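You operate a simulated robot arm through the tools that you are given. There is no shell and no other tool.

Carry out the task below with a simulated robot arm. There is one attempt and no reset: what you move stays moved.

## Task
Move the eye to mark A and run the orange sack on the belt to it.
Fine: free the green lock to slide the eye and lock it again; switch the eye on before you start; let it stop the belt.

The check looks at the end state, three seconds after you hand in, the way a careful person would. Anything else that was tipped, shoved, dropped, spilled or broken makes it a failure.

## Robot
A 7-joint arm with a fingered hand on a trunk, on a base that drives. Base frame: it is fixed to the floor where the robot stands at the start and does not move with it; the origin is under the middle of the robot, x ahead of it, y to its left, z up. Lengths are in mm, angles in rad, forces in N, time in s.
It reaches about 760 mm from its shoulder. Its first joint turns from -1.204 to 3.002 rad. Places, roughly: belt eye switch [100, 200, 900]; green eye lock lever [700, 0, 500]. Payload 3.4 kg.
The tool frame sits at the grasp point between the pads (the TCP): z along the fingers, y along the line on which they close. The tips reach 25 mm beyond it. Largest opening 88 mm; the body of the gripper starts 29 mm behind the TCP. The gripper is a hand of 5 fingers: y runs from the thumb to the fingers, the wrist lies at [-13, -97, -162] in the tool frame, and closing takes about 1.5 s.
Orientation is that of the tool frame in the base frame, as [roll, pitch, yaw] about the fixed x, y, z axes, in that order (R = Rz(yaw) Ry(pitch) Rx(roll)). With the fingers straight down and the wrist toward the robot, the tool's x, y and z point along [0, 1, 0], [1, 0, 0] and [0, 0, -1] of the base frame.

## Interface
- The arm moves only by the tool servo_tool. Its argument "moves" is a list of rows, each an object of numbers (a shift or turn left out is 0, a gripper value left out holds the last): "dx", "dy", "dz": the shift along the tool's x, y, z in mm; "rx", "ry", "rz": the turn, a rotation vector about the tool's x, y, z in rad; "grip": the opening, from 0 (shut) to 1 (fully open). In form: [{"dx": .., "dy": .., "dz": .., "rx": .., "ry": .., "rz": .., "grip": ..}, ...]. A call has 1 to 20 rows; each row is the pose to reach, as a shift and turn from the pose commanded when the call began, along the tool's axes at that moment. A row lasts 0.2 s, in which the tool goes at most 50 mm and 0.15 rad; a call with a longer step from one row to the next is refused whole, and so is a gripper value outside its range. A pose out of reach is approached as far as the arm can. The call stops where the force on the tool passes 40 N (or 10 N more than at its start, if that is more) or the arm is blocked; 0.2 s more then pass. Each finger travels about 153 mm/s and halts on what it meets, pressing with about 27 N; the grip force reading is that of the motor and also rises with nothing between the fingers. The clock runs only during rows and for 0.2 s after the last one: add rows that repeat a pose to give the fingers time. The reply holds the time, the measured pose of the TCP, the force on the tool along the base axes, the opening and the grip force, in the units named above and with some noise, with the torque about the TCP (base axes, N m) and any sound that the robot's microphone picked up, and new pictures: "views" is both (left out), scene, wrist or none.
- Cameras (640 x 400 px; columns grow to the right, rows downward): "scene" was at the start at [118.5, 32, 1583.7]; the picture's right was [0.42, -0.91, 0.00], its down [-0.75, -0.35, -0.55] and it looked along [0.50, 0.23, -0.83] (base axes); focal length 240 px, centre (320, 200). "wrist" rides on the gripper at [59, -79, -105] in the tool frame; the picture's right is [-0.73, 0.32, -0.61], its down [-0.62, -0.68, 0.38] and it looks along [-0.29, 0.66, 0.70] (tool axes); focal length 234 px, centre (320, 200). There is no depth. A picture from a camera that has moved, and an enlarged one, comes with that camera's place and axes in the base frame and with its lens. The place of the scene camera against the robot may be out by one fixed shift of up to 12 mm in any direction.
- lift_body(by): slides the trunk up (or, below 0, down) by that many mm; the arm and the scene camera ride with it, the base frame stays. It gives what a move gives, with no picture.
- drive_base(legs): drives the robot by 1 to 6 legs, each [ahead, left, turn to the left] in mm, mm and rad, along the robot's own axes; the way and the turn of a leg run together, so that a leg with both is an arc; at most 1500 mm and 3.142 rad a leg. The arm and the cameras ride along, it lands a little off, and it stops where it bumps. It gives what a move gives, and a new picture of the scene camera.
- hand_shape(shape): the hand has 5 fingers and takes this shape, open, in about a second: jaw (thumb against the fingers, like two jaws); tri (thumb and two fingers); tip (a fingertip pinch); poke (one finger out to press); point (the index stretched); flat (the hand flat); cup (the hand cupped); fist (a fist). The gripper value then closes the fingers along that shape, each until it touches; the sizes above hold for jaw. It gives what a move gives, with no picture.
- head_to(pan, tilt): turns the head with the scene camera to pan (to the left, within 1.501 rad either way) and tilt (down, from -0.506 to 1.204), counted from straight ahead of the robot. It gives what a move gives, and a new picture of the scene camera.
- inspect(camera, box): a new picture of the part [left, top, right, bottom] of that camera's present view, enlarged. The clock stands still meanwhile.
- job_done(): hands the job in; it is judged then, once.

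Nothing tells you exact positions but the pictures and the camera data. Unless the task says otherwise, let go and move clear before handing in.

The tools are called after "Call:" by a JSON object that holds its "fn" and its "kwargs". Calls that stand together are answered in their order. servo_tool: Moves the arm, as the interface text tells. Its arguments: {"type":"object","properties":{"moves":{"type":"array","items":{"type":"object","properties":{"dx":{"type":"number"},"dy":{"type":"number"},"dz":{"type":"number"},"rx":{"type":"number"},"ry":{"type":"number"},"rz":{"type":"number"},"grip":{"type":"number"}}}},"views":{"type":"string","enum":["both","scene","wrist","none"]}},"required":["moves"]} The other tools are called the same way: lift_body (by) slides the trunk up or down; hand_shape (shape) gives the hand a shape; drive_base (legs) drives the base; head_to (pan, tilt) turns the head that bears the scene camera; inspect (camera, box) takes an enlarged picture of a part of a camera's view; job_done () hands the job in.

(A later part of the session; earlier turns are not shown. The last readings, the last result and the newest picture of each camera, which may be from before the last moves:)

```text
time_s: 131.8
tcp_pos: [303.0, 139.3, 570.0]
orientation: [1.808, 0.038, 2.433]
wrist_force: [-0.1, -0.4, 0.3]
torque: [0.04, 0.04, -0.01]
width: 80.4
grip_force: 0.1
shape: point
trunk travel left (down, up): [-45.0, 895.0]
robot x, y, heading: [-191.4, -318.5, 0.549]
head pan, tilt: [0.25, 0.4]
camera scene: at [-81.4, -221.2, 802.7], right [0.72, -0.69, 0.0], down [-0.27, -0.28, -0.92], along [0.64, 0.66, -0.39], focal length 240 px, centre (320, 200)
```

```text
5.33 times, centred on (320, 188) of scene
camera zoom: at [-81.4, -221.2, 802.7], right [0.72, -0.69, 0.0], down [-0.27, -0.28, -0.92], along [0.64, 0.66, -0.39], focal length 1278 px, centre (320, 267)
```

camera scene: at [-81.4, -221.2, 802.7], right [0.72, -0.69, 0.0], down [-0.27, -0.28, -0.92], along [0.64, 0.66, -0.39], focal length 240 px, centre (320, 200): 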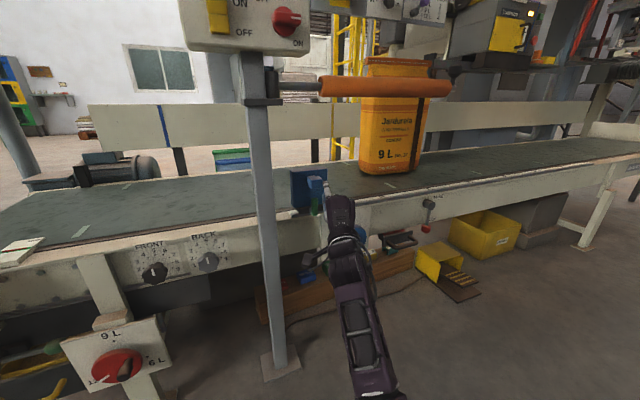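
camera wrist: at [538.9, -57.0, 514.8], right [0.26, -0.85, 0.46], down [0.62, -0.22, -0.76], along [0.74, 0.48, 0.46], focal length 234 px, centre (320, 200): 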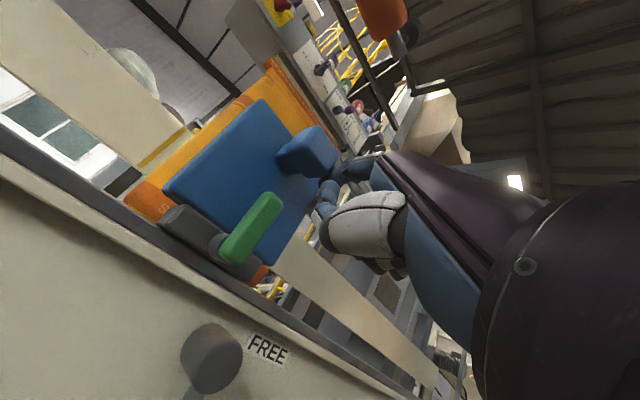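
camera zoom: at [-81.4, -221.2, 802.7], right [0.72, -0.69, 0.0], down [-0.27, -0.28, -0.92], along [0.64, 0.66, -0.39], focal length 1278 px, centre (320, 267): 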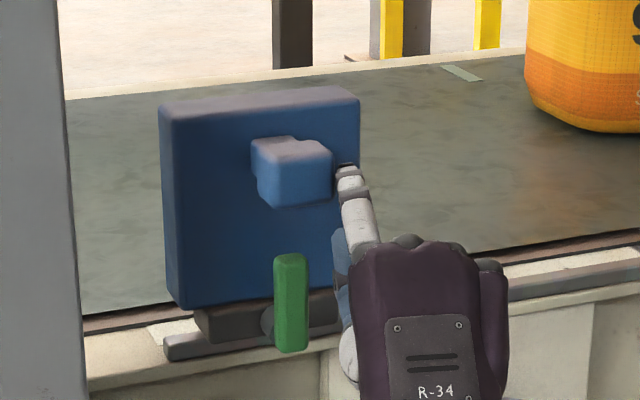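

The finger carried the eye to about A. I'll release, step back, raise the trunk and measure from above before locking.

Call:
{"fn": "drive_base", "kwargs": {"legs": [[59, -81, 0], [-123, -86, 0]]}}

Call:
{"fn": "lift_body", "kwargs": {"by": 350}}

Call:
{"fn": "head_to", "kwargs": {"pan": 0.65, "tilt": 0.8}}

Call:
{"fn": "inspect", "kwargs": {"camera": "scene", "box": [325, 145, 425, 195]}}

```text
time_s: 133.9
tcp_pos: [339.0, -37.4, 570.3]
orientation: [1.809, 0.04, 2.431]
wrist_force: [-0.1, 0.2, -0.3]
torque: [-0.02, 0.01, -0.02]
width: 80.5
grip_force: 0.1
shape: point
trunk travel left (down, up): [-45.0, 895.0]
robot x, y, heading: [-153.6, -492.0, 0.554]
head pan, tilt: [0.25, 0.4]
camera scene: at [-46.0, -397.6, 802.7], right [0.72, -0.69, 0.0], down [-0.27, -0.28, -0.92], along [0.64, 0.66, -0.39], focal length 240 px, centre (320, 200)
```

scene: 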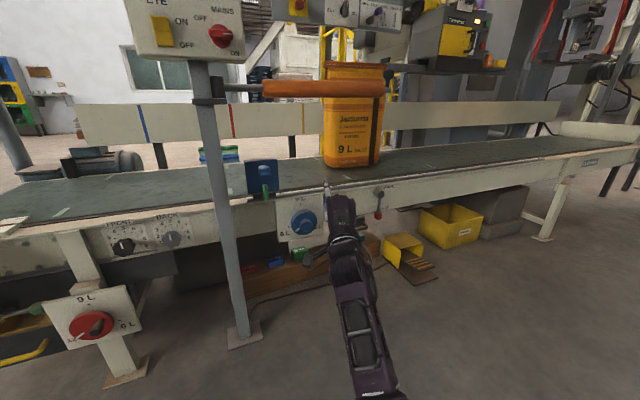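

```text
time_s: 137.3
tcp_pos: [338.9, -37.4, 919.4]
orientation: [1.81, 0.04, 2.433]
wrist_force: [-0.5, 0.1, 0.8]
torque: [0.03, -0.02, 0.03]
width: 80.8
grip_force: 0.1
shape: point
trunk travel left (down, up): [-395.0, 545.0]
robot x, y, heading: [-159.1, -493.6, 0.555]
head pan, tilt: [0.25, 0.4]
```

```text
time_s: 138.2
tcp_pos: [338.7, -37.2, 920.2]
orientation: [1.808, 0.04, 2.434]
wrist_force: [1.1, -0.2, 0.1]
torque: [-0.01, 0.02, 0.01]
width: 80.3
grip_force: 0.1
shape: point
trunk travel left (down, up): [-395.0, 545.0]
robot x, y, heading: [-156.2, -493.9, 0.558]
head pan, tilt: [0.649, 0.799]
camera scene: at [-81.2, -389.0, 1117.7], right [0.93, -0.36, 0.0], down [-0.26, -0.67, -0.7], along [0.25, 0.65, -0.72], focal length 240 px, centre (320, 200)
```

scene: 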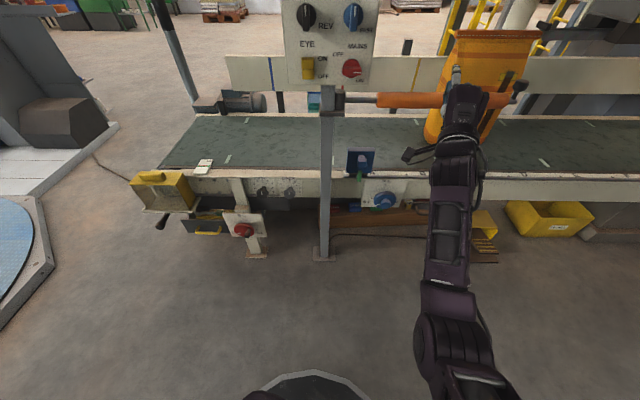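

```text
6.40 times, centred on (375, 170) of scene
camera zoom: at [-81.2, -389.0, 1117.7], right [0.93, -0.36, 0.0], down [-0.26, -0.67, -0.7], along [0.25, 0.65, -0.72], focal length 1534 px, centre (-32, 392)
```

zoom: 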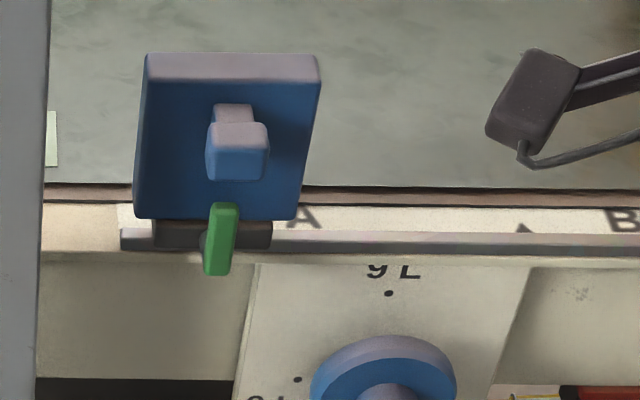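

By this view the eye sits about 2–4 mm right of exact A, which is good. For locking I need to press the handle back down to the left; I'll check the flat-hand shape, which has no curled fingers underneath.

Call:
{"fn": "hand_shape", "kwargs": {"shape": "flat"}}

Call:
{"fn": "servo_tool", "kwargs": {"moves": [{"dz": 0}], "views": "both"}}

Call:
{"fn": "inspect", "kwargs": {"camera": "scene", "box": [400, 50, 520, 140]}}

Call:
{"fn": "inspect", "kwargs": {"camera": "wrist", "box": [220, 80, 480, 340]}}

```text
time_s: 139.1
tcp_pos: [339.3, -37.0, 920.2]
orientation: [1.808, 0.04, 2.433]
wrist_force: [0.0, 0.2, 0.7]
torque: [-0.03, 0.0, 0.0]
width: 80.5
grip_force: 0.0
shape: flat
trunk travel left (down, up): [-395.0, 545.0]
robot x, y, heading: [-159.2, -495.4, 0.554]
head pan, tilt: [0.649, 0.799]
```

```text
time_s: 139.5
tcp_pos: [339.5, -36.5, 920.6]
orientation: [1.808, 0.04, 2.433]
wrist_force: [-0.3, -1.0, 0.3]
torque: [-0.01, 0.0, 0.01]
width: 80.7
grip_force: 0.0
shape: flat
trunk travel left (down, up): [-395.0, 545.0]
robot x, y, heading: [-159.5, -489.3, 0.556]
head pan, tilt: [0.649, 0.799]
camera scene: at [-81.3, -389.0, 1117.6], right [0.93, -0.36, 0.0], down [-0.26, -0.67, -0.7], along [0.25, 0.65, -0.72], focal length 240 px, centre (320, 200)
camera wrist: at [217.9, -90.9, 865.0], right [0.2, -0.85, 0.49], down [0.63, -0.26, -0.73], along [0.75, 0.45, 0.49], focal length 234 px, centre (320, 200)
```

scene: 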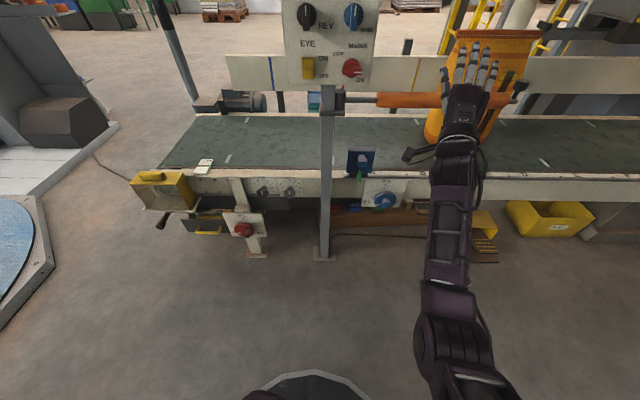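
wrist: 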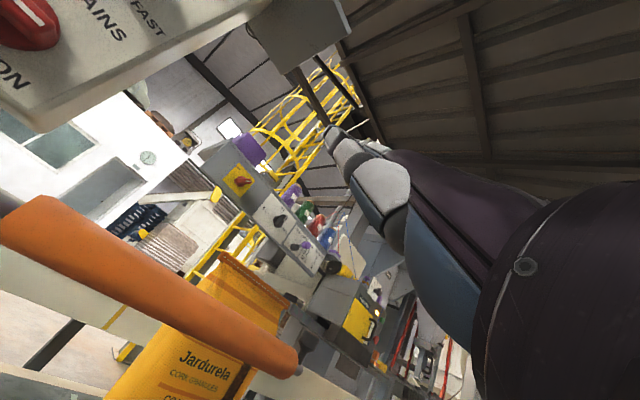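

```text
4.44 times, centred on (460, 95) of scene
camera zoom: at [-81.3, -389.0, 1117.6], right [0.93, -0.36, 0.0], down [-0.26, -0.67, -0.7], along [0.25, 0.65, -0.72], focal length 1065 px, centre (-302, 667)
```

zoom: 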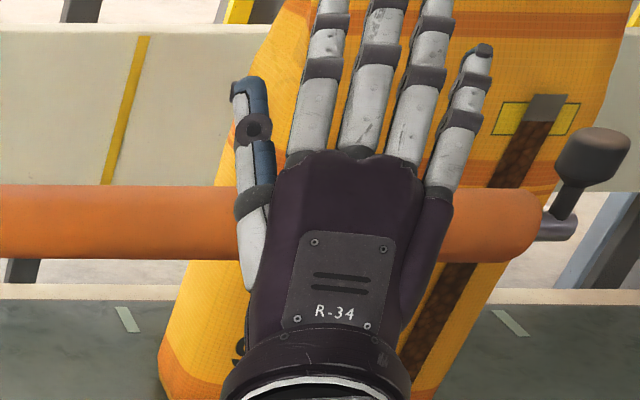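

```text
1.54 times, centred on (350, 210) of wrist
camera zoom: at [217.9, -90.9, 865.0], right [0.2, -0.85, 0.49], down [0.63, -0.26, -0.73], along [0.75, 0.45, 0.49], focal length 360 px, centre (274, 185)
```

zoom: 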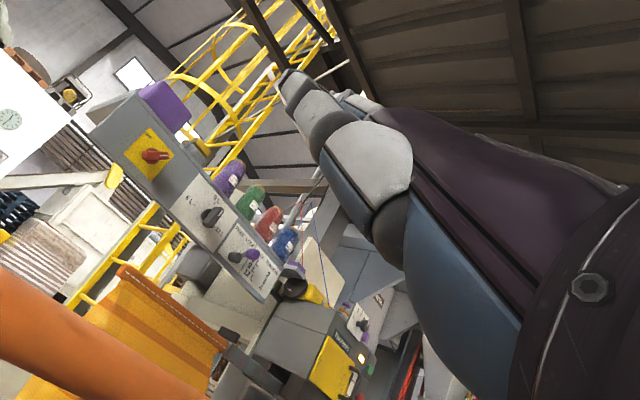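

In flat shape the fingers angle up, so I'll use the straight index again; its tip reaches well past the thumb. I'll re-centre the arm in free air, lower the trunk, and drive so the finger comes to the right of the handle.

Call:
{"fn": "hand_shape", "kwargs": {"shape": "point"}}

Call:
{"fn": "servo_tool", "kwargs": {"moves": [{"dx": -30, "rx": -0.001, "ry": 0.02, "rz": 0.009}, {"dx": -60, "rx": -0.001, "ry": 0.04, "rz": 0.018}, {"dx": -88, "rx": -0.002, "ry": 0.058, "rz": 0.027}], "views": "none"}}

Call:
{"fn": "lift_body", "kwargs": {"by": -350}}

Call:
{"fn": "drive_base", "kwargs": {"legs": [[0, 209, 0]]}}

Call:
{"fn": "head_to", "kwargs": {"pan": 0.3, "tilt": 0.4}}

Call:
{"fn": "inspect", "kwargs": {"camera": "scene", "box": [260, 150, 420, 250]}}

```text
time_s: 140.4
tcp_pos: [339.7, -36.8, 919.5]
orientation: [1.807, 0.04, 2.434]
wrist_force: [-0.1, 0.5, 0.8]
torque: [-0.04, -0.01, 0.01]
width: 0.0
grip_force: 0.1
shape: point
trunk travel left (down, up): [-395.0, 545.0]
robot x, y, heading: [-158.6, -491.7, 0.554]
head pan, tilt: [0.649, 0.799]
```

```text
time_s: 141.2
tcp_pos: [405.4, -94.7, 920.9]
orientation: [1.809, -0.001, 2.485]
wrist_force: [-0.6, -0.4, 0.1]
torque: [0.02, -0.03, -0.02]
width: 0.0
grip_force: 0.1
shape: point
trunk travel left (down, up): [-395.0, 545.0]
robot x, y, heading: [-155.6, -489.5, 0.561]
head pan, tilt: [0.649, 0.799]
```

```text
time_s: 144.6
tcp_pos: [403.5, -94.9, 571.1]
orientation: [1.808, 0.0, 2.483]
wrist_force: [0.7, -0.3, -0.6]
torque: [0.01, -0.01, 0.0]
width: 0.0
grip_force: 0.0
shape: point
trunk travel left (down, up): [-45.0, 895.0]
robot x, y, heading: [-157.0, -489.3, 0.552]
head pan, tilt: [0.649, 0.799]
```

```text
time_s: 146.3
tcp_pos: [296.7, 80.3, 569.8]
orientation: [1.809, 0.0, 2.479]
wrist_force: [0.6, 0.4, 0.1]
torque: [-0.02, -0.03, -0.03]
width: 0.0
grip_force: 0.0
shape: point
trunk travel left (down, up): [-45.0, 895.0]
robot x, y, heading: [-263.3, -312.7, 0.546]
head pan, tilt: [0.649, 0.799]
camera scene: at [-190.4, -211.8, 767.6], right [0.93, -0.36, 0.0], down [-0.26, -0.67, -0.7], along [0.25, 0.65, -0.72], focal length 240 px, centre (320, 200)
```

scene: 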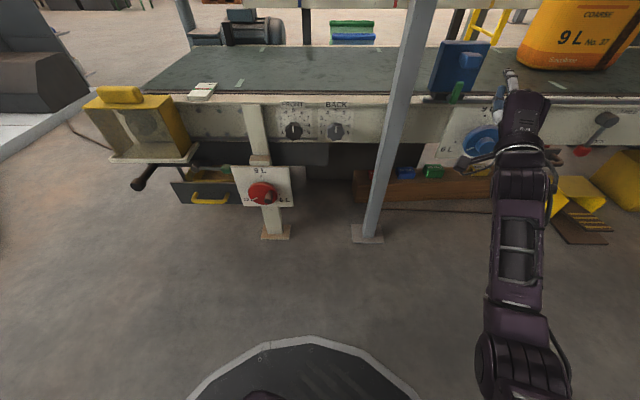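

```text
time_s: 147.1
tcp_pos: [296.4, 81.0, 570.6]
orientation: [1.808, 0.0, 2.478]
wrist_force: [0.1, -0.2, 0.0]
torque: [-0.01, 0.02, 0.03]
width: 0.1
grip_force: 0.0
shape: point
trunk travel left (down, up): [-45.0, 895.0]
robot x, y, heading: [-269.0, -315.4, 0.554]
head pan, tilt: [0.3, 0.4]
camera scene: at [-158.6, -217.3, 802.6], right [0.75, -0.66, 0.0], down [-0.26, -0.29, -0.92], along [0.61, 0.69, -0.39], focal length 240 px, centre (320, 200)
```

scene: 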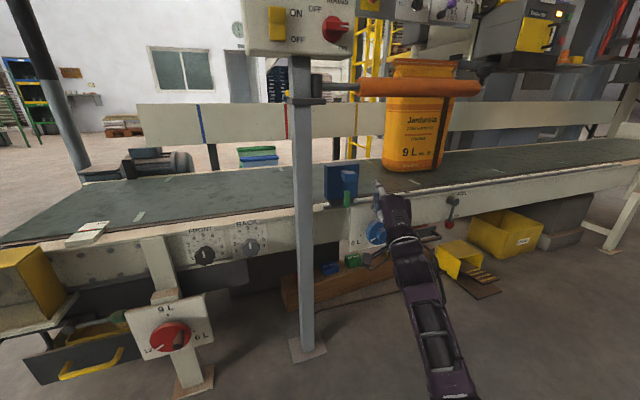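

```text
4.00 times, centred on (340, 200) of scene
camera zoom: at [-158.6, -217.3, 802.6], right [0.75, -0.66, 0.0], down [-0.26, -0.29, -0.92], along [0.61, 0.69, -0.39], focal length 959 px, centre (240, 200)
```

zoom: 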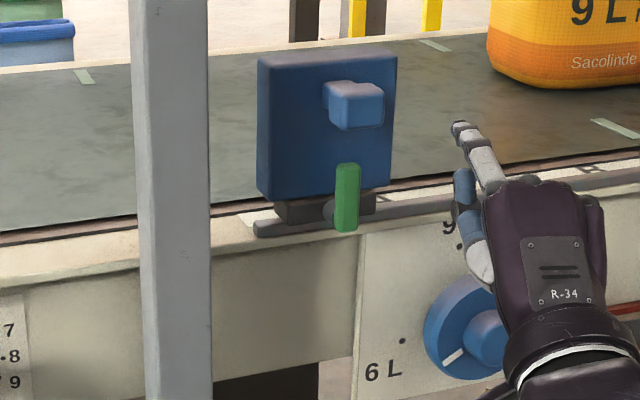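

The fingertip is to the right of the handle. I'll lower to handle height and come in, stopping just outside to check.

Call:
{"fn": "servo_tool", "kwargs": {"moves": [{"dy": -22.4, "dz": 5.4}, {"dy": -44.7, "dz": 10.8}, {"dx": 10.4, "dy": -40.5, "dz": 28.1}, {"dx": 16.5, "dy": -35.6, "dz": 48.6}], "views": "wrist"}}

Call:
{"fn": "inspect", "kwargs": {"camera": "scene", "box": [260, 150, 420, 250]}}

Call:
{"fn": "inspect", "kwargs": {"camera": "wrist", "box": [180, 80, 380, 280]}}

```text
time_s: 148.1
tcp_pos: [307.6, 121.8, 525.2]
orientation: [1.806, 0.0, 2.48]
wrist_force: [-0.8, -0.2, -0.4]
torque: [-0.02, -0.01, -0.02]
width: 0.0
grip_force: 0.1
shape: point
trunk travel left (down, up): [-45.0, 895.0]
robot x, y, heading: [-274.8, -317.6, 0.553]
head pan, tilt: [0.3, 0.4]
camera wrist: at [186.9, 63.4, 473.2], right [0.26, -0.85, 0.46], down [0.62, -0.22, -0.75], along [0.74, 0.48, 0.48], focal length 234 px, centre (320, 200)
```

wrist: 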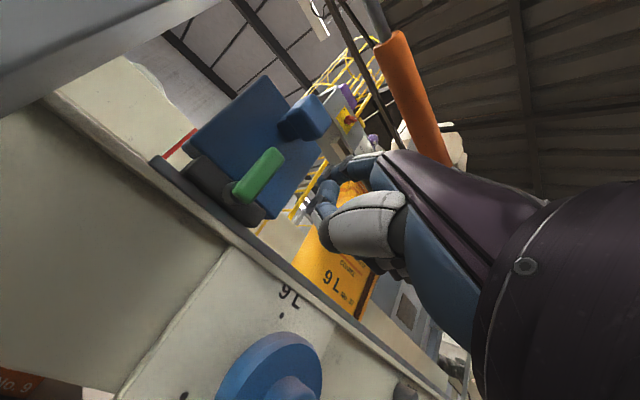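

```text
4.00 times, centred on (340, 200) of scene
camera zoom: at [-158.5, -217.3, 802.7], right [0.75, -0.66, 0.0], down [-0.26, -0.29, -0.92], along [0.61, 0.69, -0.39], focal length 959 px, centre (240, 200)
```

zoom: 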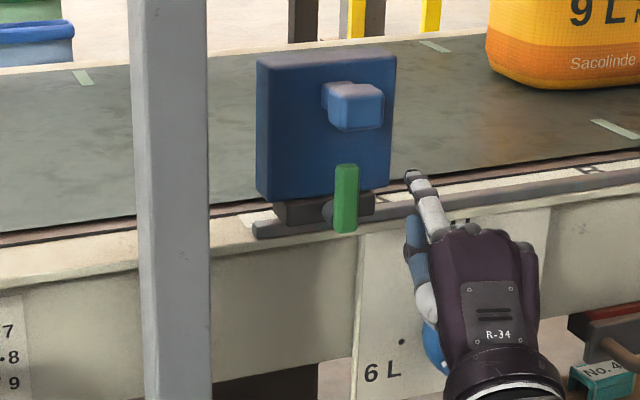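

```text
2.00 times, centred on (280, 180) of wrist
camera zoom: at [186.9, 63.4, 473.2], right [0.26, -0.85, 0.46], down [0.62, -0.22, -0.75], along [0.74, 0.48, 0.48], focal length 468 px, centre (400, 240)
```

zoom: 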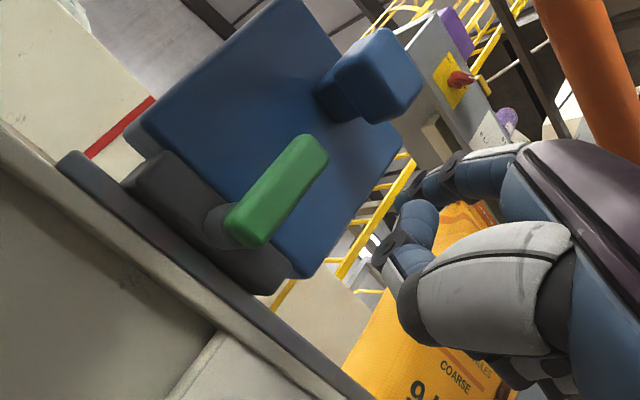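

Call:
{"fn": "servo_tool", "kwargs": {"moves": [{"dx": 2.5, "dy": 2, "dz": 8.4}, {"dx": 5, "dy": 4.1, "dz": 16.8}, {"dx": 12.7, "dy": 3.5, "dz": 14.7}, {"dx": 18.4, "dy": 3.1, "dz": 13}], "views": "none"}}

Call:
{"fn": "inspect", "kwargs": {"camera": "scene", "box": [280, 160, 400, 235]}}

Call:
{"fn": "inspect", "kwargs": {"camera": "wrist", "box": [180, 80, 380, 280]}}

```text
time_s: 149.1
tcp_pos: [300.4, 142.9, 524.8]
orientation: [1.807, 0.0, 2.479]
wrist_force: [-0.5, -0.1, 0.1]
torque: [-0.01, 0.01, 0.03]
width: 0.0
grip_force: 0.1
shape: point
trunk travel left (down, up): [-45.0, 895.0]
robot x, y, heading: [-269.0, -319.1, 0.55]
head pan, tilt: [0.3, 0.4]
```

```text
5.33 times, centred on (340, 198) of scene
camera zoom: at [-158.5, -217.3, 802.7], right [0.75, -0.66, 0.0], down [-0.26, -0.29, -0.92], along [0.61, 0.69, -0.39], focal length 1278 px, centre (213, 213)
```

zoom: 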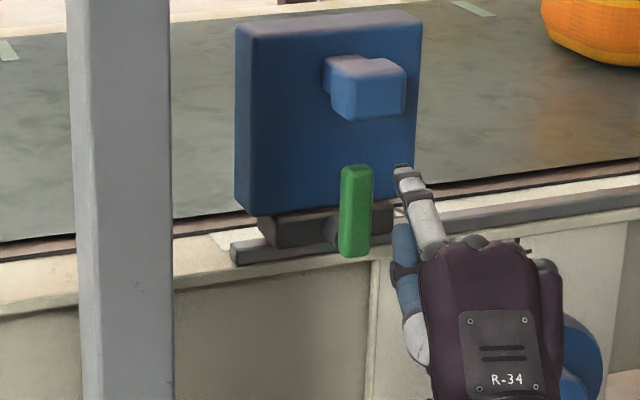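

```text
2.00 times, centred on (280, 180) of wrist
camera zoom: at [180.6, 84.9, 472.7], right [0.26, -0.85, 0.46], down [0.62, -0.22, -0.75], along [0.74, 0.48, 0.48], focal length 468 px, centre (400, 240)
```

zoom: 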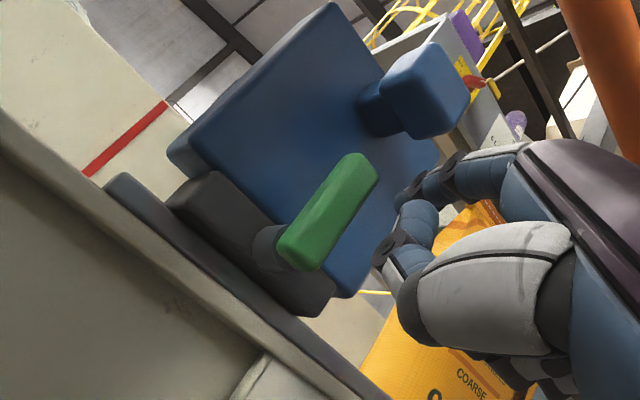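

The finger is beside the handle. Now I'll push its top to the left gently, watching whether the eye itself shifts.

Call:
{"fn": "servo_tool", "kwargs": {"moves": [{"dx": 5.8, "dy": -0.4, "dz": -1.6}, {"dx": 11.5, "dy": -0.8, "dz": -3.2}, {"dx": 17.3, "dy": -1.2, "dz": -4.9}], "views": "none"}}

Call:
{"fn": "inspect", "kwargs": {"camera": "scene", "box": [280, 160, 400, 235]}}

```text
time_s: 149.9
tcp_pos: [284.1, 149.2, 525.7]
orientation: [1.808, 0.0, 2.479]
wrist_force: [-0.3, -0.7, -0.7]
torque: [0.04, 0.04, -0.05]
width: 80.7
grip_force: 0.0
shape: point
trunk travel left (down, up): [-45.0, 895.0]
robot x, y, heading: [-263.6, -313.6, 0.549]
head pan, tilt: [0.3, 0.4]
```

```text
5.33 times, centred on (340, 198) of scene
camera zoom: at [-158.4, -217.4, 802.7], right [0.75, -0.66, 0.0], down [-0.26, -0.29, -0.92], along [0.61, 0.69, -0.39], focal length 1278 px, centre (213, 213)
```

zoom: 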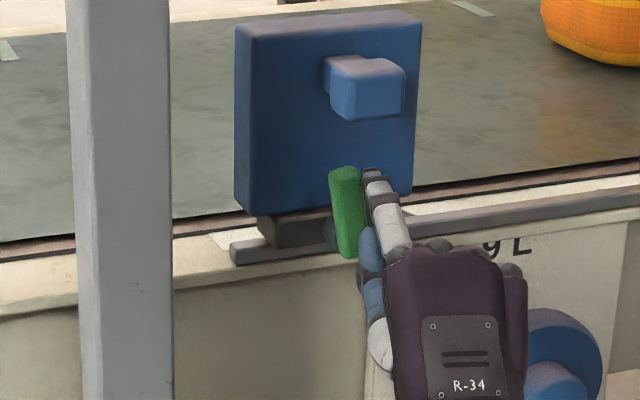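

The handle turns and the eye stays put. Continuing along the arc.

Call:
{"fn": "servo_tool", "kwargs": {"moves": [{"dx": 5.8, "dy": -0.4, "dz": -1.6}, {"dx": 11.5, "dy": -1.3, "dz": -3.1}, {"dx": 16.3, "dy": -3.5, "dz": -4.0}, {"dx": 20.2, "dy": -6.2, "dz": -4.5}], "views": "none"}}

Call:
{"fn": "inspect", "kwargs": {"camera": "scene", "box": [280, 160, 400, 235]}}

```text
time_s: 150.9
tcp_pos: [270.5, 154.1, 521.2]
orientation: [1.806, 0.008, 2.469]
wrist_force: [0.0, -0.1, -0.5]
torque: [0.05, -0.02, -0.04]
width: 0.0
grip_force: 0.1
shape: point
trunk travel left (down, up): [-45.0, 895.0]
robot x, y, heading: [-264.1, -317.6, 0.552]
head pan, tilt: [0.3, 0.4]
```

```text
5.33 times, centred on (340, 198) of scene
camera zoom: at [-158.6, -217.3, 802.7], right [0.75, -0.66, 0.0], down [-0.26, -0.29, -0.92], along [0.61, 0.69, -0.39], focal length 1278 px, centre (213, 213)
```

zoom: 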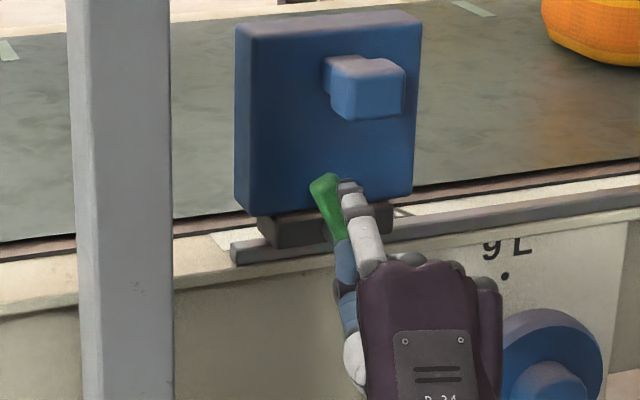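

The arm is reaching its leftward limit again while the handle is about 40° over. I'll continue with small base moves along the belt plus lowering the finger.

Call:
{"fn": "drive_base", "kwargs": {"legs": [[-7, 9.6, 0]]}}

Call:
{"fn": "inspect", "kwargs": {"camera": "scene", "box": [280, 160, 400, 235]}}

```text
time_s: 151.7
tcp_pos: [258.6, 157.8, 519.2]
orientation: [1.811, 0.01, 2.469]
wrist_force: [0.2, 0.4, 0.1]
torque: [0.0, -0.01, -0.03]
width: 0.0
grip_force: 0.2
shape: point
trunk travel left (down, up): [-45.0, 895.0]
robot x, y, heading: [-277.2, -312.1, 0.551]
head pan, tilt: [0.3, 0.4]
camera scene: at [-169.5, -212.8, 802.7], right [0.75, -0.66, 0.0], down [-0.26, -0.29, -0.92], along [0.61, 0.69, -0.39], focal length 240 px, centre (320, 200)
```

scene: 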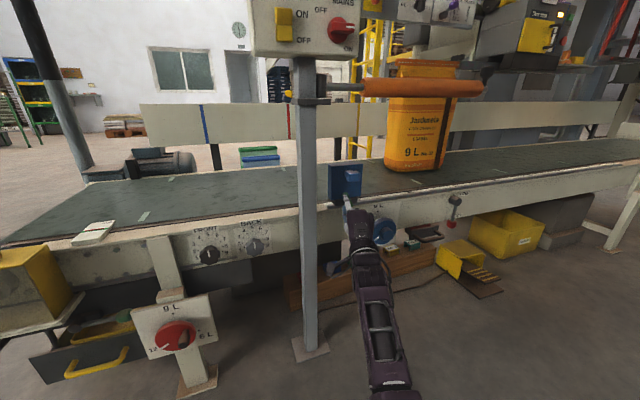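

```text
5.33 times, centred on (340, 198) of scene
camera zoom: at [-169.5, -212.8, 802.7], right [0.75, -0.66, 0.0], down [-0.26, -0.29, -0.92], along [0.61, 0.69, -0.39], focal length 1278 px, centre (213, 213)
```

zoom: 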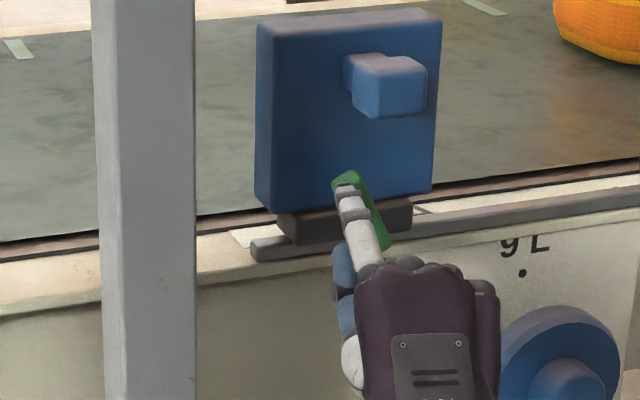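

Call:
{"fn": "servo_tool", "kwargs": {"moves": [{"dz": 0}], "views": "wrist"}}

Call:
{"fn": "inspect", "kwargs": {"camera": "wrist", "box": [220, 80, 420, 280]}}

Call:
{"fn": "inspect", "kwargs": {"camera": "scene", "box": [320, 180, 380, 220]}}

```text
time_s: 152.1
tcp_pos: [261.4, 157.5, 520.0]
orientation: [1.807, 0.013, 2.469]
wrist_force: [0.5, 0.7, 0.8]
torque: [0.01, -0.01, -0.01]
width: 0.0
grip_force: 0.1
shape: point
trunk travel left (down, up): [-45.0, 895.0]
robot x, y, heading: [-280.3, -309.6, 0.553]
head pan, tilt: [0.3, 0.4]
camera wrist: at [140.7, 100.2, 466.7], right [0.24, -0.85, 0.47], down [0.63, -0.23, -0.74], along [0.74, 0.47, 0.48], focal length 234 px, centre (320, 200)
```

wrist: 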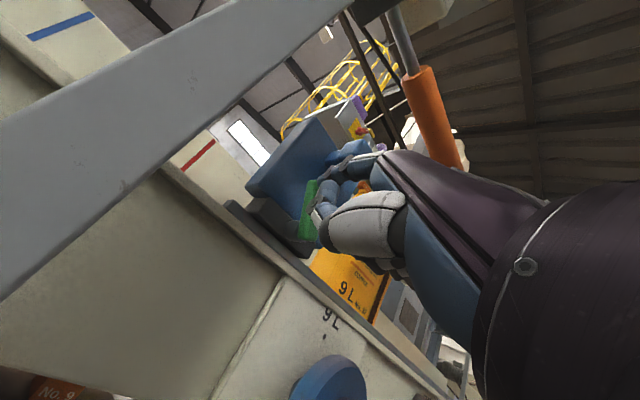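

```text
2.00 times, centred on (320, 180) of wrist
camera zoom: at [140.7, 100.2, 466.7], right [0.24, -0.85, 0.47], down [0.63, -0.23, -0.74], along [0.74, 0.47, 0.48], focal length 468 px, centre (320, 240)
```

zoom: 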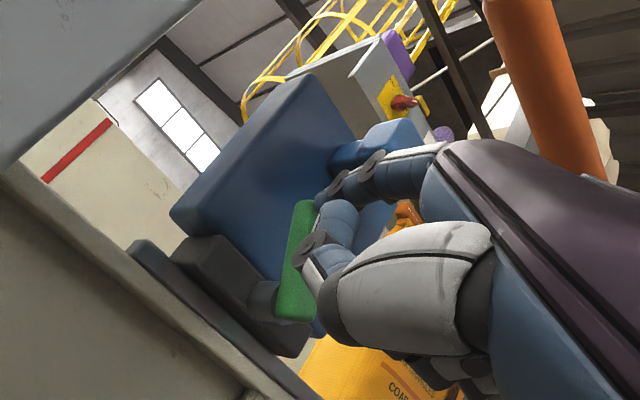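

```text
10.00 times, centred on (350, 200) of scene
camera zoom: at [-169.5, -212.8, 802.7], right [0.75, -0.66, 0.0], down [-0.26, -0.29, -0.92], along [0.61, 0.69, -0.39], focal length 2397 px, centre (20, 200)
```

zoom: 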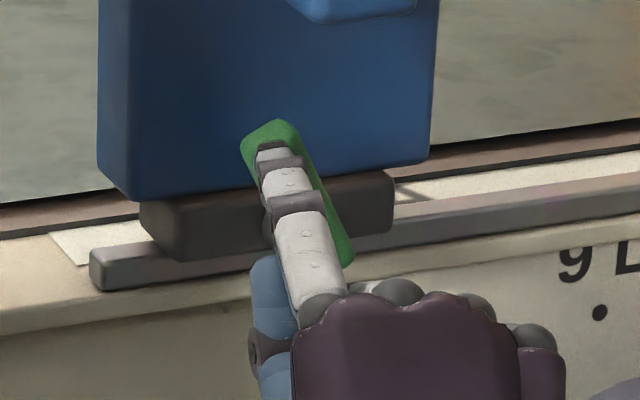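

The finger has slid onto the handle's front face, with the handle about 35° over and the eye still in place. I'll pull straight back, re-centre the arm, and come in deeper from the handle's upper right.

Call:
{"fn": "servo_tool", "kwargs": {"moves": [{"dy": -5.2, "dz": -21.4}, {"dy": -10.4, "dz": -42.8}, {"dy": -15.6, "dz": -64.3}, {"dx": -30, "dy": -15.6, "dz": -64.3}, {"dx": -61, "dy": -15.6, "dz": -64.3}], "views": "none"}}

Call:
{"fn": "inspect", "kwargs": {"camera": "scene", "box": [280, 160, 400, 235]}}

```text
time_s: 153.3
tcp_pos: [264.8, 67.8, 518.4]
orientation: [1.809, 0.009, 2.47]
wrist_force: [0.4, -1.4, -0.2]
torque: [-0.01, 0.02, 0.0]
width: 0.2
grip_force: 0.2
shape: point
trunk travel left (down, up): [-45.0, 895.0]
robot x, y, heading: [-277.4, -311.3, 0.547]
head pan, tilt: [0.3, 0.4]
```

```text
5.33 times, centred on (340, 198) of scene
camera zoom: at [-169.6, -212.7, 802.7], right [0.75, -0.66, 0.0], down [-0.26, -0.29, -0.92], along [0.61, 0.69, -0.39], focal length 1278 px, centre (213, 213)
```

zoom: 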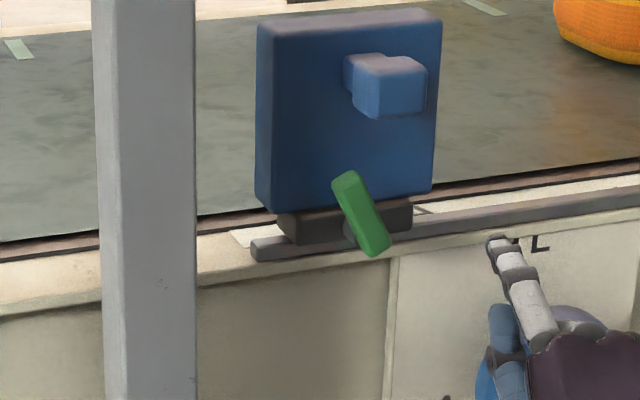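

The handle now sits about 35° left of vertical and the eye hasn't moved. I'll bring the base in so the finger approaches again with full arm room.

Call:
{"fn": "drive_base", "kwargs": {"legs": [[45, 40, 0]]}}

Call:
{"fn": "inspect", "kwargs": {"camera": "scene", "box": [290, 160, 410, 235]}}

```text
time_s: 154.2
tcp_pos: [284.3, 124.8, 518.4]
orientation: [1.808, 0.01, 2.468]
wrist_force: [0.7, 0.6, 0.4]
torque: [-0.02, 0.01, 0.03]
width: 0.0
grip_force: 0.0
shape: point
trunk travel left (down, up): [-45.0, 895.0]
robot x, y, heading: [-260.8, -251.0, 0.551]
head pan, tilt: [0.3, 0.4]
camera scene: at [-151.4, -155.0, 802.7], right [0.75, -0.66, 0.0], down [-0.26, -0.29, -0.92], along [0.61, 0.69, -0.39], focal length 240 px, centre (320, 200)
```

scene: 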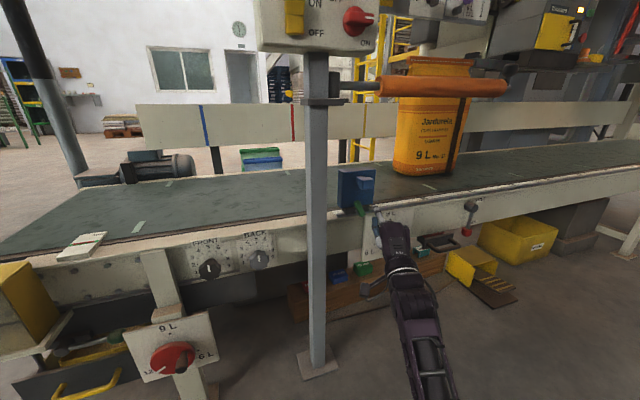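

```text
5.33 times, centred on (350, 198) of scene
camera zoom: at [-151.4, -155.0, 802.7], right [0.75, -0.66, 0.0], down [-0.26, -0.29, -0.92], along [0.61, 0.69, -0.39], focal length 1278 px, centre (160, 213)
```

zoom: 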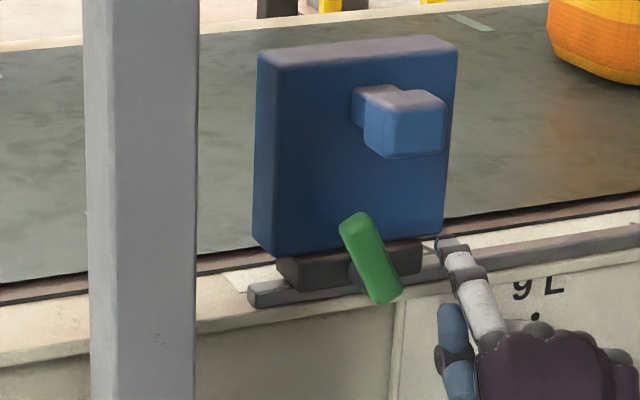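

Call:
{"fn": "servo_tool", "kwargs": {"moves": [{"dy": 7.8, "dz": -1.9}, {"dx": 4.3, "dy": 11.2, "dz": 12.1}, {"dx": 8.9, "dy": 14.8, "dz": 27}], "views": "none"}}

Call:
{"fn": "inspect", "kwargs": {"camera": "scene", "box": [310, 175, 390, 225]}}

Call:
{"fn": "inspect", "kwargs": {"camera": "wrist", "box": [200, 80, 400, 280]}}

```text
time_s: 155.1
tcp_pos: [295.9, 154.6, 526.7]
orientation: [1.807, 0.01, 2.468]
wrist_force: [0.6, 0.3, -0.6]
torque: [-0.01, 0.01, 0.0]
width: 0.0
grip_force: 0.0
shape: point
trunk travel left (down, up): [-45.0, 895.0]
robot x, y, heading: [-262.2, -254.6, 0.553]
head pan, tilt: [0.3, 0.4]
```

```text
8.00 times, centred on (350, 200) of scene
camera zoom: at [-151.3, -155.0, 802.7], right [0.75, -0.66, 0.0], down [-0.26, -0.29, -0.92], along [0.61, 0.69, -0.39], focal length 1918 px, centre (80, 200)
```

zoom: 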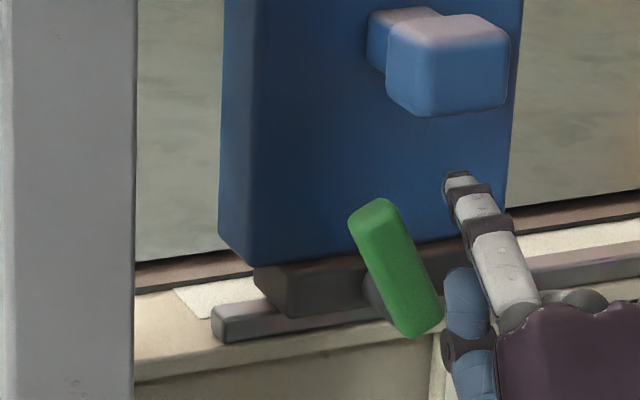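

```text
2.00 times, centred on (300, 180) of wrist
camera zoom: at [174.6, 96.8, 474.9], right [0.24, -0.85, 0.46], down [0.63, -0.23, -0.75], along [0.74, 0.47, 0.48], focal length 468 px, centre (360, 240)
```

zoom: 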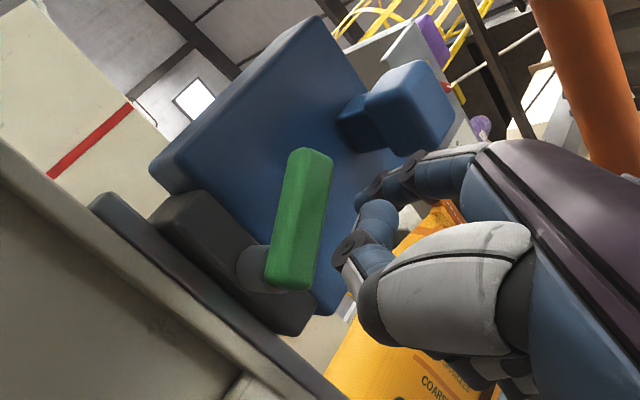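

In this pose the thumb would meet the handle's base first. I'll go over the knob's front instead: out, up, left past the knob, in above the tilted handle's top end, and then press straight down.

Call:
{"fn": "servo_tool", "kwargs": {"moves": [{"dx": -6.1, "dy": -4.7, "dz": -19.5}, {"dx": -12.1, "dy": -9.4, "dz": -39.1}, {"dx": -12.1, "dy": 11, "dz": -44}, {"dx": 9, "dy": 9.5, "dz": -50.1}, {"dx": 29.1, "dy": 8, "dz": -56}, {"dx": 33.7, "dy": 11.6, "dz": -41.2}, {"dx": 38.3, "dy": 15.2, "dz": -26.3}], "views": "none"}}

Call:
{"fn": "inspect", "kwargs": {"camera": "scene", "box": [310, 170, 390, 220]}}

Call:
{"fn": "inspect", "kwargs": {"camera": "wrist", "box": [220, 80, 420, 280]}}

```text
time_s: 156.7
tcp_pos: [252.7, 159.9, 547.7]
orientation: [1.809, 0.01, 2.471]
wrist_force: [0.2, -0.7, 0.8]
torque: [0.0, -0.02, -0.01]
width: 0.0
grip_force: 0.1
shape: point
trunk travel left (down, up): [-45.0, 895.0]
robot x, y, heading: [-260.7, -252.5, 0.556]
head pan, tilt: [0.3, 0.4]
```

```text
8.00 times, centred on (350, 195) of scene
camera zoom: at [-151.3, -155.0, 802.7], right [0.75, -0.66, 0.0], down [-0.26, -0.29, -0.92], along [0.61, 0.69, -0.39], focal length 1918 px, centre (80, 240)
```

zoom: 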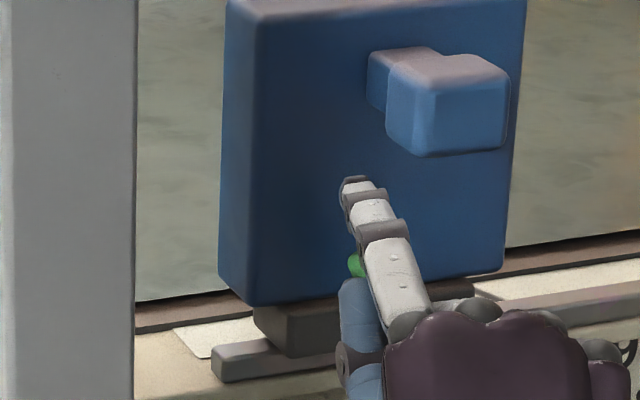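

```text
2.00 times, centred on (320, 180) of wrist
camera zoom: at [131.7, 103.1, 495.5], right [0.24, -0.85, 0.46], down [0.63, -0.23, -0.75], along [0.74, 0.47, 0.48], focal length 468 px, centre (320, 240)
```

zoom: 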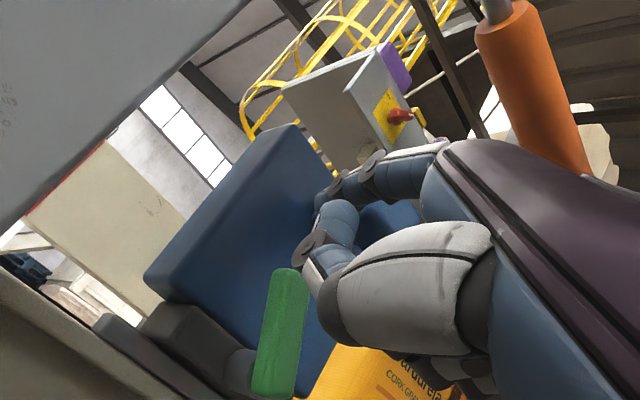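

The finger is now above the handle's top end, left of the knob. Pressing straight down in small steps.

Call:
{"fn": "servo_tool", "kwargs": {"moves": [{"dy": -7.8, "dz": 1.9}, {"dy": -13.6, "dz": 3.3}, {"dy": -19.4, "dz": 4.7}, {"dy": -25.3, "dz": 6.1}], "views": "none"}}

Call:
{"fn": "inspect", "kwargs": {"camera": "scene", "box": [310, 170, 390, 220]}}

Call:
{"fn": "inspect", "kwargs": {"camera": "wrist", "box": [220, 80, 420, 280]}}

```text
time_s: 157.7
tcp_pos: [252.3, 160.2, 521.3]
orientation: [1.81, 0.01, 2.47]
wrist_force: [-0.1, -0.4, -0.2]
torque: [0.02, -0.01, 0.03]
width: 0.0
grip_force: 0.0
shape: point
trunk travel left (down, up): [-45.0, 895.0]
robot x, y, heading: [-259.5, -256.1, 0.549]
head pan, tilt: [0.3, 0.4]
```

```text
8.00 times, centred on (350, 195) of scene
camera zoom: at [-151.4, -155.0, 802.7], right [0.75, -0.66, 0.0], down [-0.26, -0.29, -0.92], along [0.61, 0.69, -0.39], focal length 1918 px, centre (80, 240)
```

zoom: 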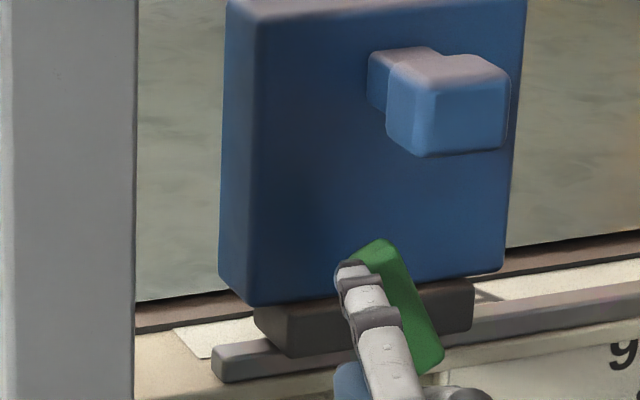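

```text
2.00 times, centred on (320, 180) of wrist
camera zoom: at [131.1, 102.8, 468.5], right [0.24, -0.85, 0.46], down [0.63, -0.23, -0.75], along [0.74, 0.47, 0.48], focal length 468 px, centre (320, 240)
```

zoom: 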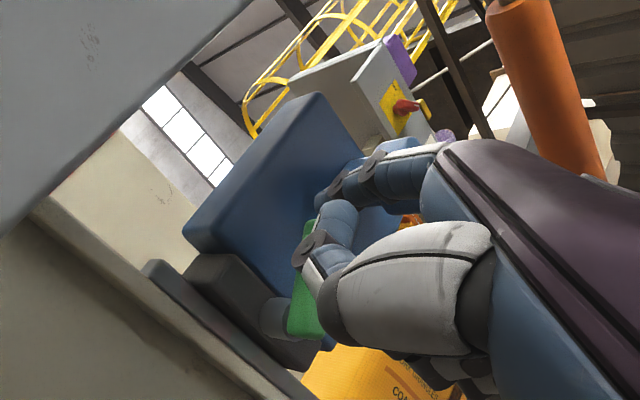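

The finger passed just left of the handle's end. I'll go around again and come in on its right side with the index a little further out, this time with room for the arm to complete the arc.

Call:
{"fn": "servo_tool", "kwargs": {"moves": [{"dx": -5.2, "dy": -4.1, "dz": -16.8}, {"dx": -10, "dy": -7.9, "dz": -32.6}, {"dx": -28.2, "dy": -1.7, "dz": -28.5}, {"dx": -46.4, "dy": 3.4, "dz": -24.1}, {"dx": -41, "dy": 7.7, "dz": -6.4}, {"dx": -36.7, "dy": 11, "dz": 7.5}], "views": "none"}}

Call:
{"fn": "inspect", "kwargs": {"camera": "scene", "box": [310, 170, 390, 220]}}

Call:
{"fn": "inspect", "kwargs": {"camera": "wrist", "box": [220, 80, 420, 280]}}

```text
time_s: 159.1
tcp_pos: [287.3, 146.6, 531.2]
orientation: [1.809, 0.01, 2.469]
wrist_force: [0.0, -0.6, 0.6]
torque: [-0.01, -0.04, -0.02]
width: 0.0
grip_force: 0.1
shape: point
trunk travel left (down, up): [-45.0, 895.0]
robot x, y, heading: [-263.5, -253.8, 0.551]
head pan, tilt: [0.3, 0.4]
```

```text
8.00 times, centred on (350, 195) of scene
camera zoom: at [-151.3, -155.0, 802.7], right [0.75, -0.66, 0.0], down [-0.26, -0.29, -0.92], along [0.61, 0.69, -0.39], focal length 1918 px, centre (80, 240)
```

zoom: 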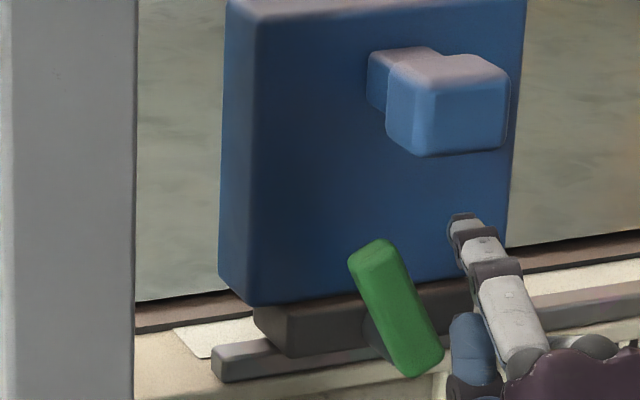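

```text
2.00 times, centred on (320, 180) of wrist
camera zoom: at [166.5, 88.5, 478.7], right [0.24, -0.85, 0.46], down [0.63, -0.23, -0.75], along [0.74, 0.47, 0.48], focal length 468 px, centre (320, 240)
```

zoom: 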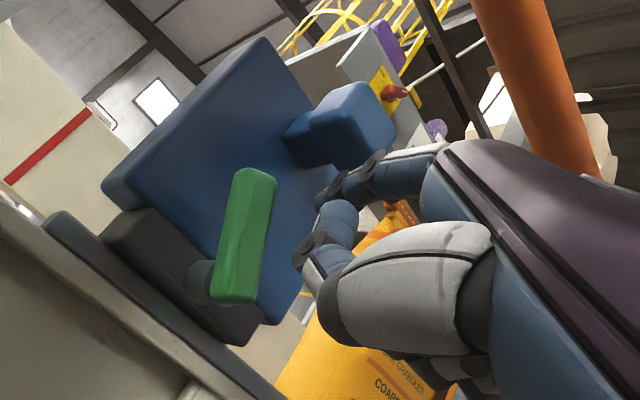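

Call:
{"fn": "servo_tool", "kwargs": {"moves": [{"dx": 5.7, "dy": -2.3, "dz": -1.2}, {"dx": 11.5, "dy": -4.2, "dz": -2.5}, {"dx": 18.2, "dy": -6.2, "dz": -4.0}, {"dx": 23, "dy": -8.7, "dz": -5.0}], "views": "none"}}

Call:
{"fn": "inspect", "kwargs": {"camera": "scene", "box": [310, 170, 390, 220]}}

Call:
{"fn": "inspect", "kwargs": {"camera": "wrist", "box": [220, 80, 420, 280]}}

```text
time_s: 160.1
tcp_pos: [264.6, 155.1, 522.6]
orientation: [1.808, 0.01, 2.47]
wrist_force: [0.7, 0.6, -0.3]
torque: [-0.01, 0.0, 0.0]
width: 0.0
grip_force: 0.1
shape: point
trunk travel left (down, up): [-45.0, 895.0]
robot x, y, heading: [-256.4, -251.0, 0.551]
head pan, tilt: [0.3, 0.4]
```

```text
8.00 times, centred on (350, 195) of scene
camera zoom: at [-151.3, -155.0, 802.7], right [0.75, -0.66, 0.0], down [-0.26, -0.29, -0.92], along [0.61, 0.69, -0.39], focal length 1918 px, centre (80, 240)
```

zoom: 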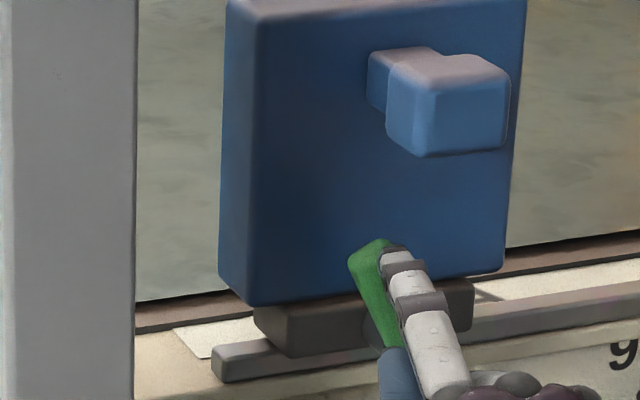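

```text
2.00 times, centred on (320, 180) of wrist
camera zoom: at [144.3, 97.1, 471.3], right [0.24, -0.85, 0.46], down [0.63, -0.23, -0.75], along [0.74, 0.47, 0.48], focal length 468 px, centre (320, 240)
```

zoom: 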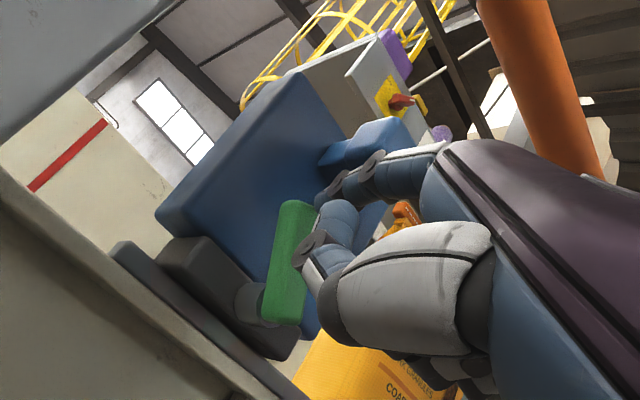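

The finger slid in front of the handle without touching it, so it needs to be deeper here. I'll back up to the right, go in 12 mm further, and push again.

Call:
{"fn": "servo_tool", "kwargs": {"moves": [{"dx": -11.5, "dy": 4.7, "dz": 2.4}, {"dx": -23, "dy": 9.4, "dz": 4.8}, {"dx": -19.6, "dy": 12.1, "dz": 16}, {"dx": -13.5, "dy": 10, "dz": 14.6}, {"dx": -7.7, "dy": 7.9, "dz": 13.3}, {"dx": -1.4, "dy": 5.9, "dz": 11.8}], "views": "none"}}

Call:
{"fn": "inspect", "kwargs": {"camera": "scene", "box": [310, 170, 390, 220]}}

Call:
{"fn": "inspect", "kwargs": {"camera": "wrist", "box": [220, 80, 420, 280]}}

```text
time_s: 161.4
tcp_pos: [274.5, 162.4, 527.4]
orientation: [1.809, 0.011, 2.468]
wrist_force: [0.4, 0.4, -0.5]
torque: [-0.01, 0.0, 0.01]
width: 80.6
grip_force: 0.0
shape: point
trunk travel left (down, up): [-45.0, 895.0]
robot x, y, heading: [-256.7, -256.7, 0.553]
head pan, tilt: [0.3, 0.4]
```

```text
8.00 times, centred on (350, 195) of scene
camera zoom: at [-151.3, -155.0, 802.7], right [0.75, -0.66, 0.0], down [-0.26, -0.29, -0.92], along [0.61, 0.69, -0.39], focal length 1918 px, centre (80, 240)
```

zoom: 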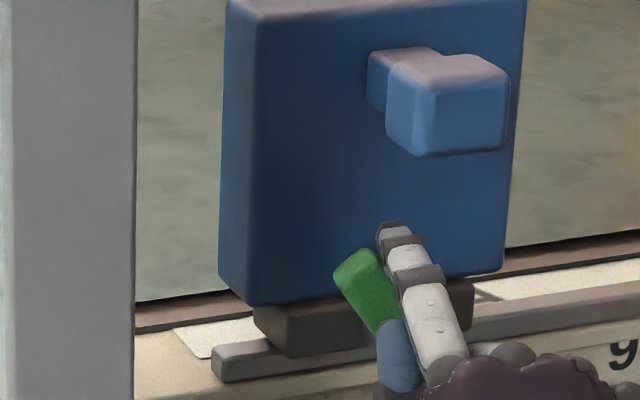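

```text
2.00 times, centred on (320, 180) of wrist
camera zoom: at [152.8, 105.5, 474.6], right [0.24, -0.85, 0.46], down [0.63, -0.23, -0.75], along [0.74, 0.47, 0.48], focal length 468 px, centre (320, 240)
```

zoom: 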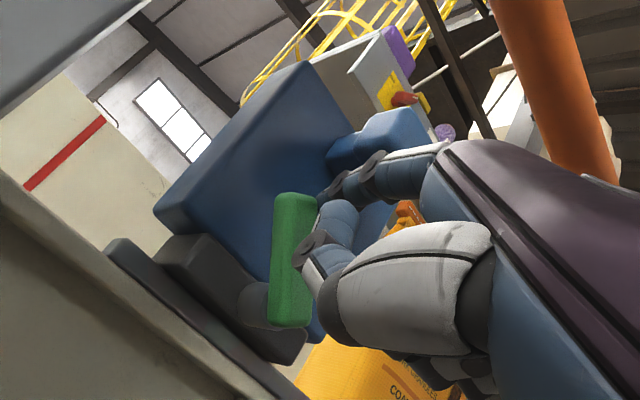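

It's engaging now: the handle moved to about 45°. Continuing along the arc.

Call:
{"fn": "servo_tool", "kwargs": {"moves": [{"dx": 4.8, "dy": -2.7, "dz": -0.8}, {"dx": 10.2, "dy": -6.5, "dz": -1.5}, {"dx": 14.4, "dy": -10.2, "dz": -2}, {"dx": 17.5, "dy": -13.8, "dz": -2}], "views": "none"}}

Call:
{"fn": "inspect", "kwargs": {"camera": "scene", "box": [310, 170, 390, 220]}}

Call:
{"fn": "inspect", "kwargs": {"camera": "wrist", "box": [220, 80, 420, 280]}}

```text
time_s: 162.4
tcp_pos: [256.9, 170.4, 513.6]
orientation: [1.806, 0.01, 2.464]
wrist_force: [-0.2, -0.1, 0.3]
torque: [0.0, -0.01, -0.01]
width: 0.1
grip_force: 0.1
shape: point
trunk travel left (down, up): [-45.0, 895.0]
robot x, y, heading: [-257.7, -255.3, 0.551]
head pan, tilt: [0.3, 0.4]
```

```text
8.00 times, centred on (350, 195) of scene
camera zoom: at [-151.4, -155.0, 802.7], right [0.75, -0.66, 0.0], down [-0.26, -0.29, -0.92], along [0.61, 0.69, -0.39], focal length 1918 px, centre (80, 240)
```

zoom: 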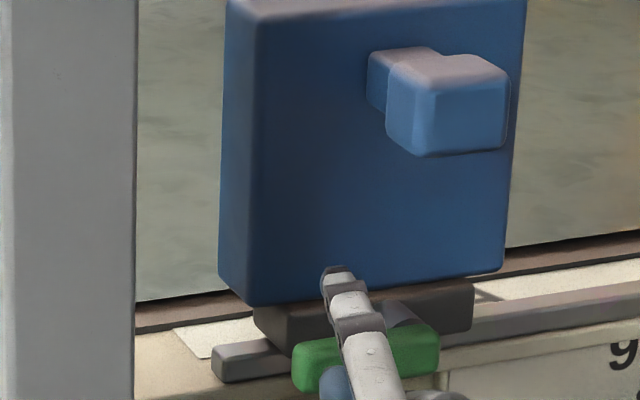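

```text
2.00 times, centred on (320, 180) of wrist
camera zoom: at [136.5, 113.1, 461.3], right [0.24, -0.85, 0.46], down [0.63, -0.23, -0.75], along [0.74, 0.47, 0.48], focal length 468 px, centre (320, 240)
```

zoom: 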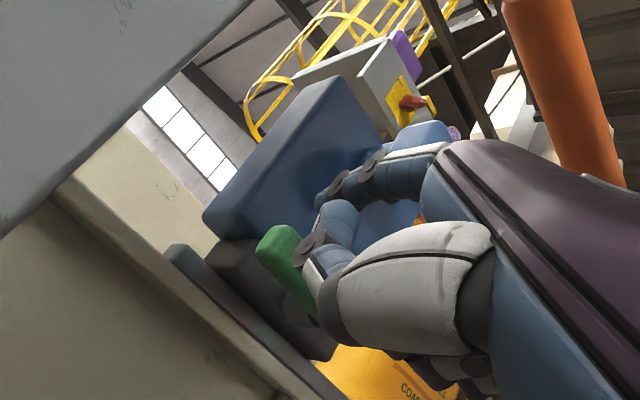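

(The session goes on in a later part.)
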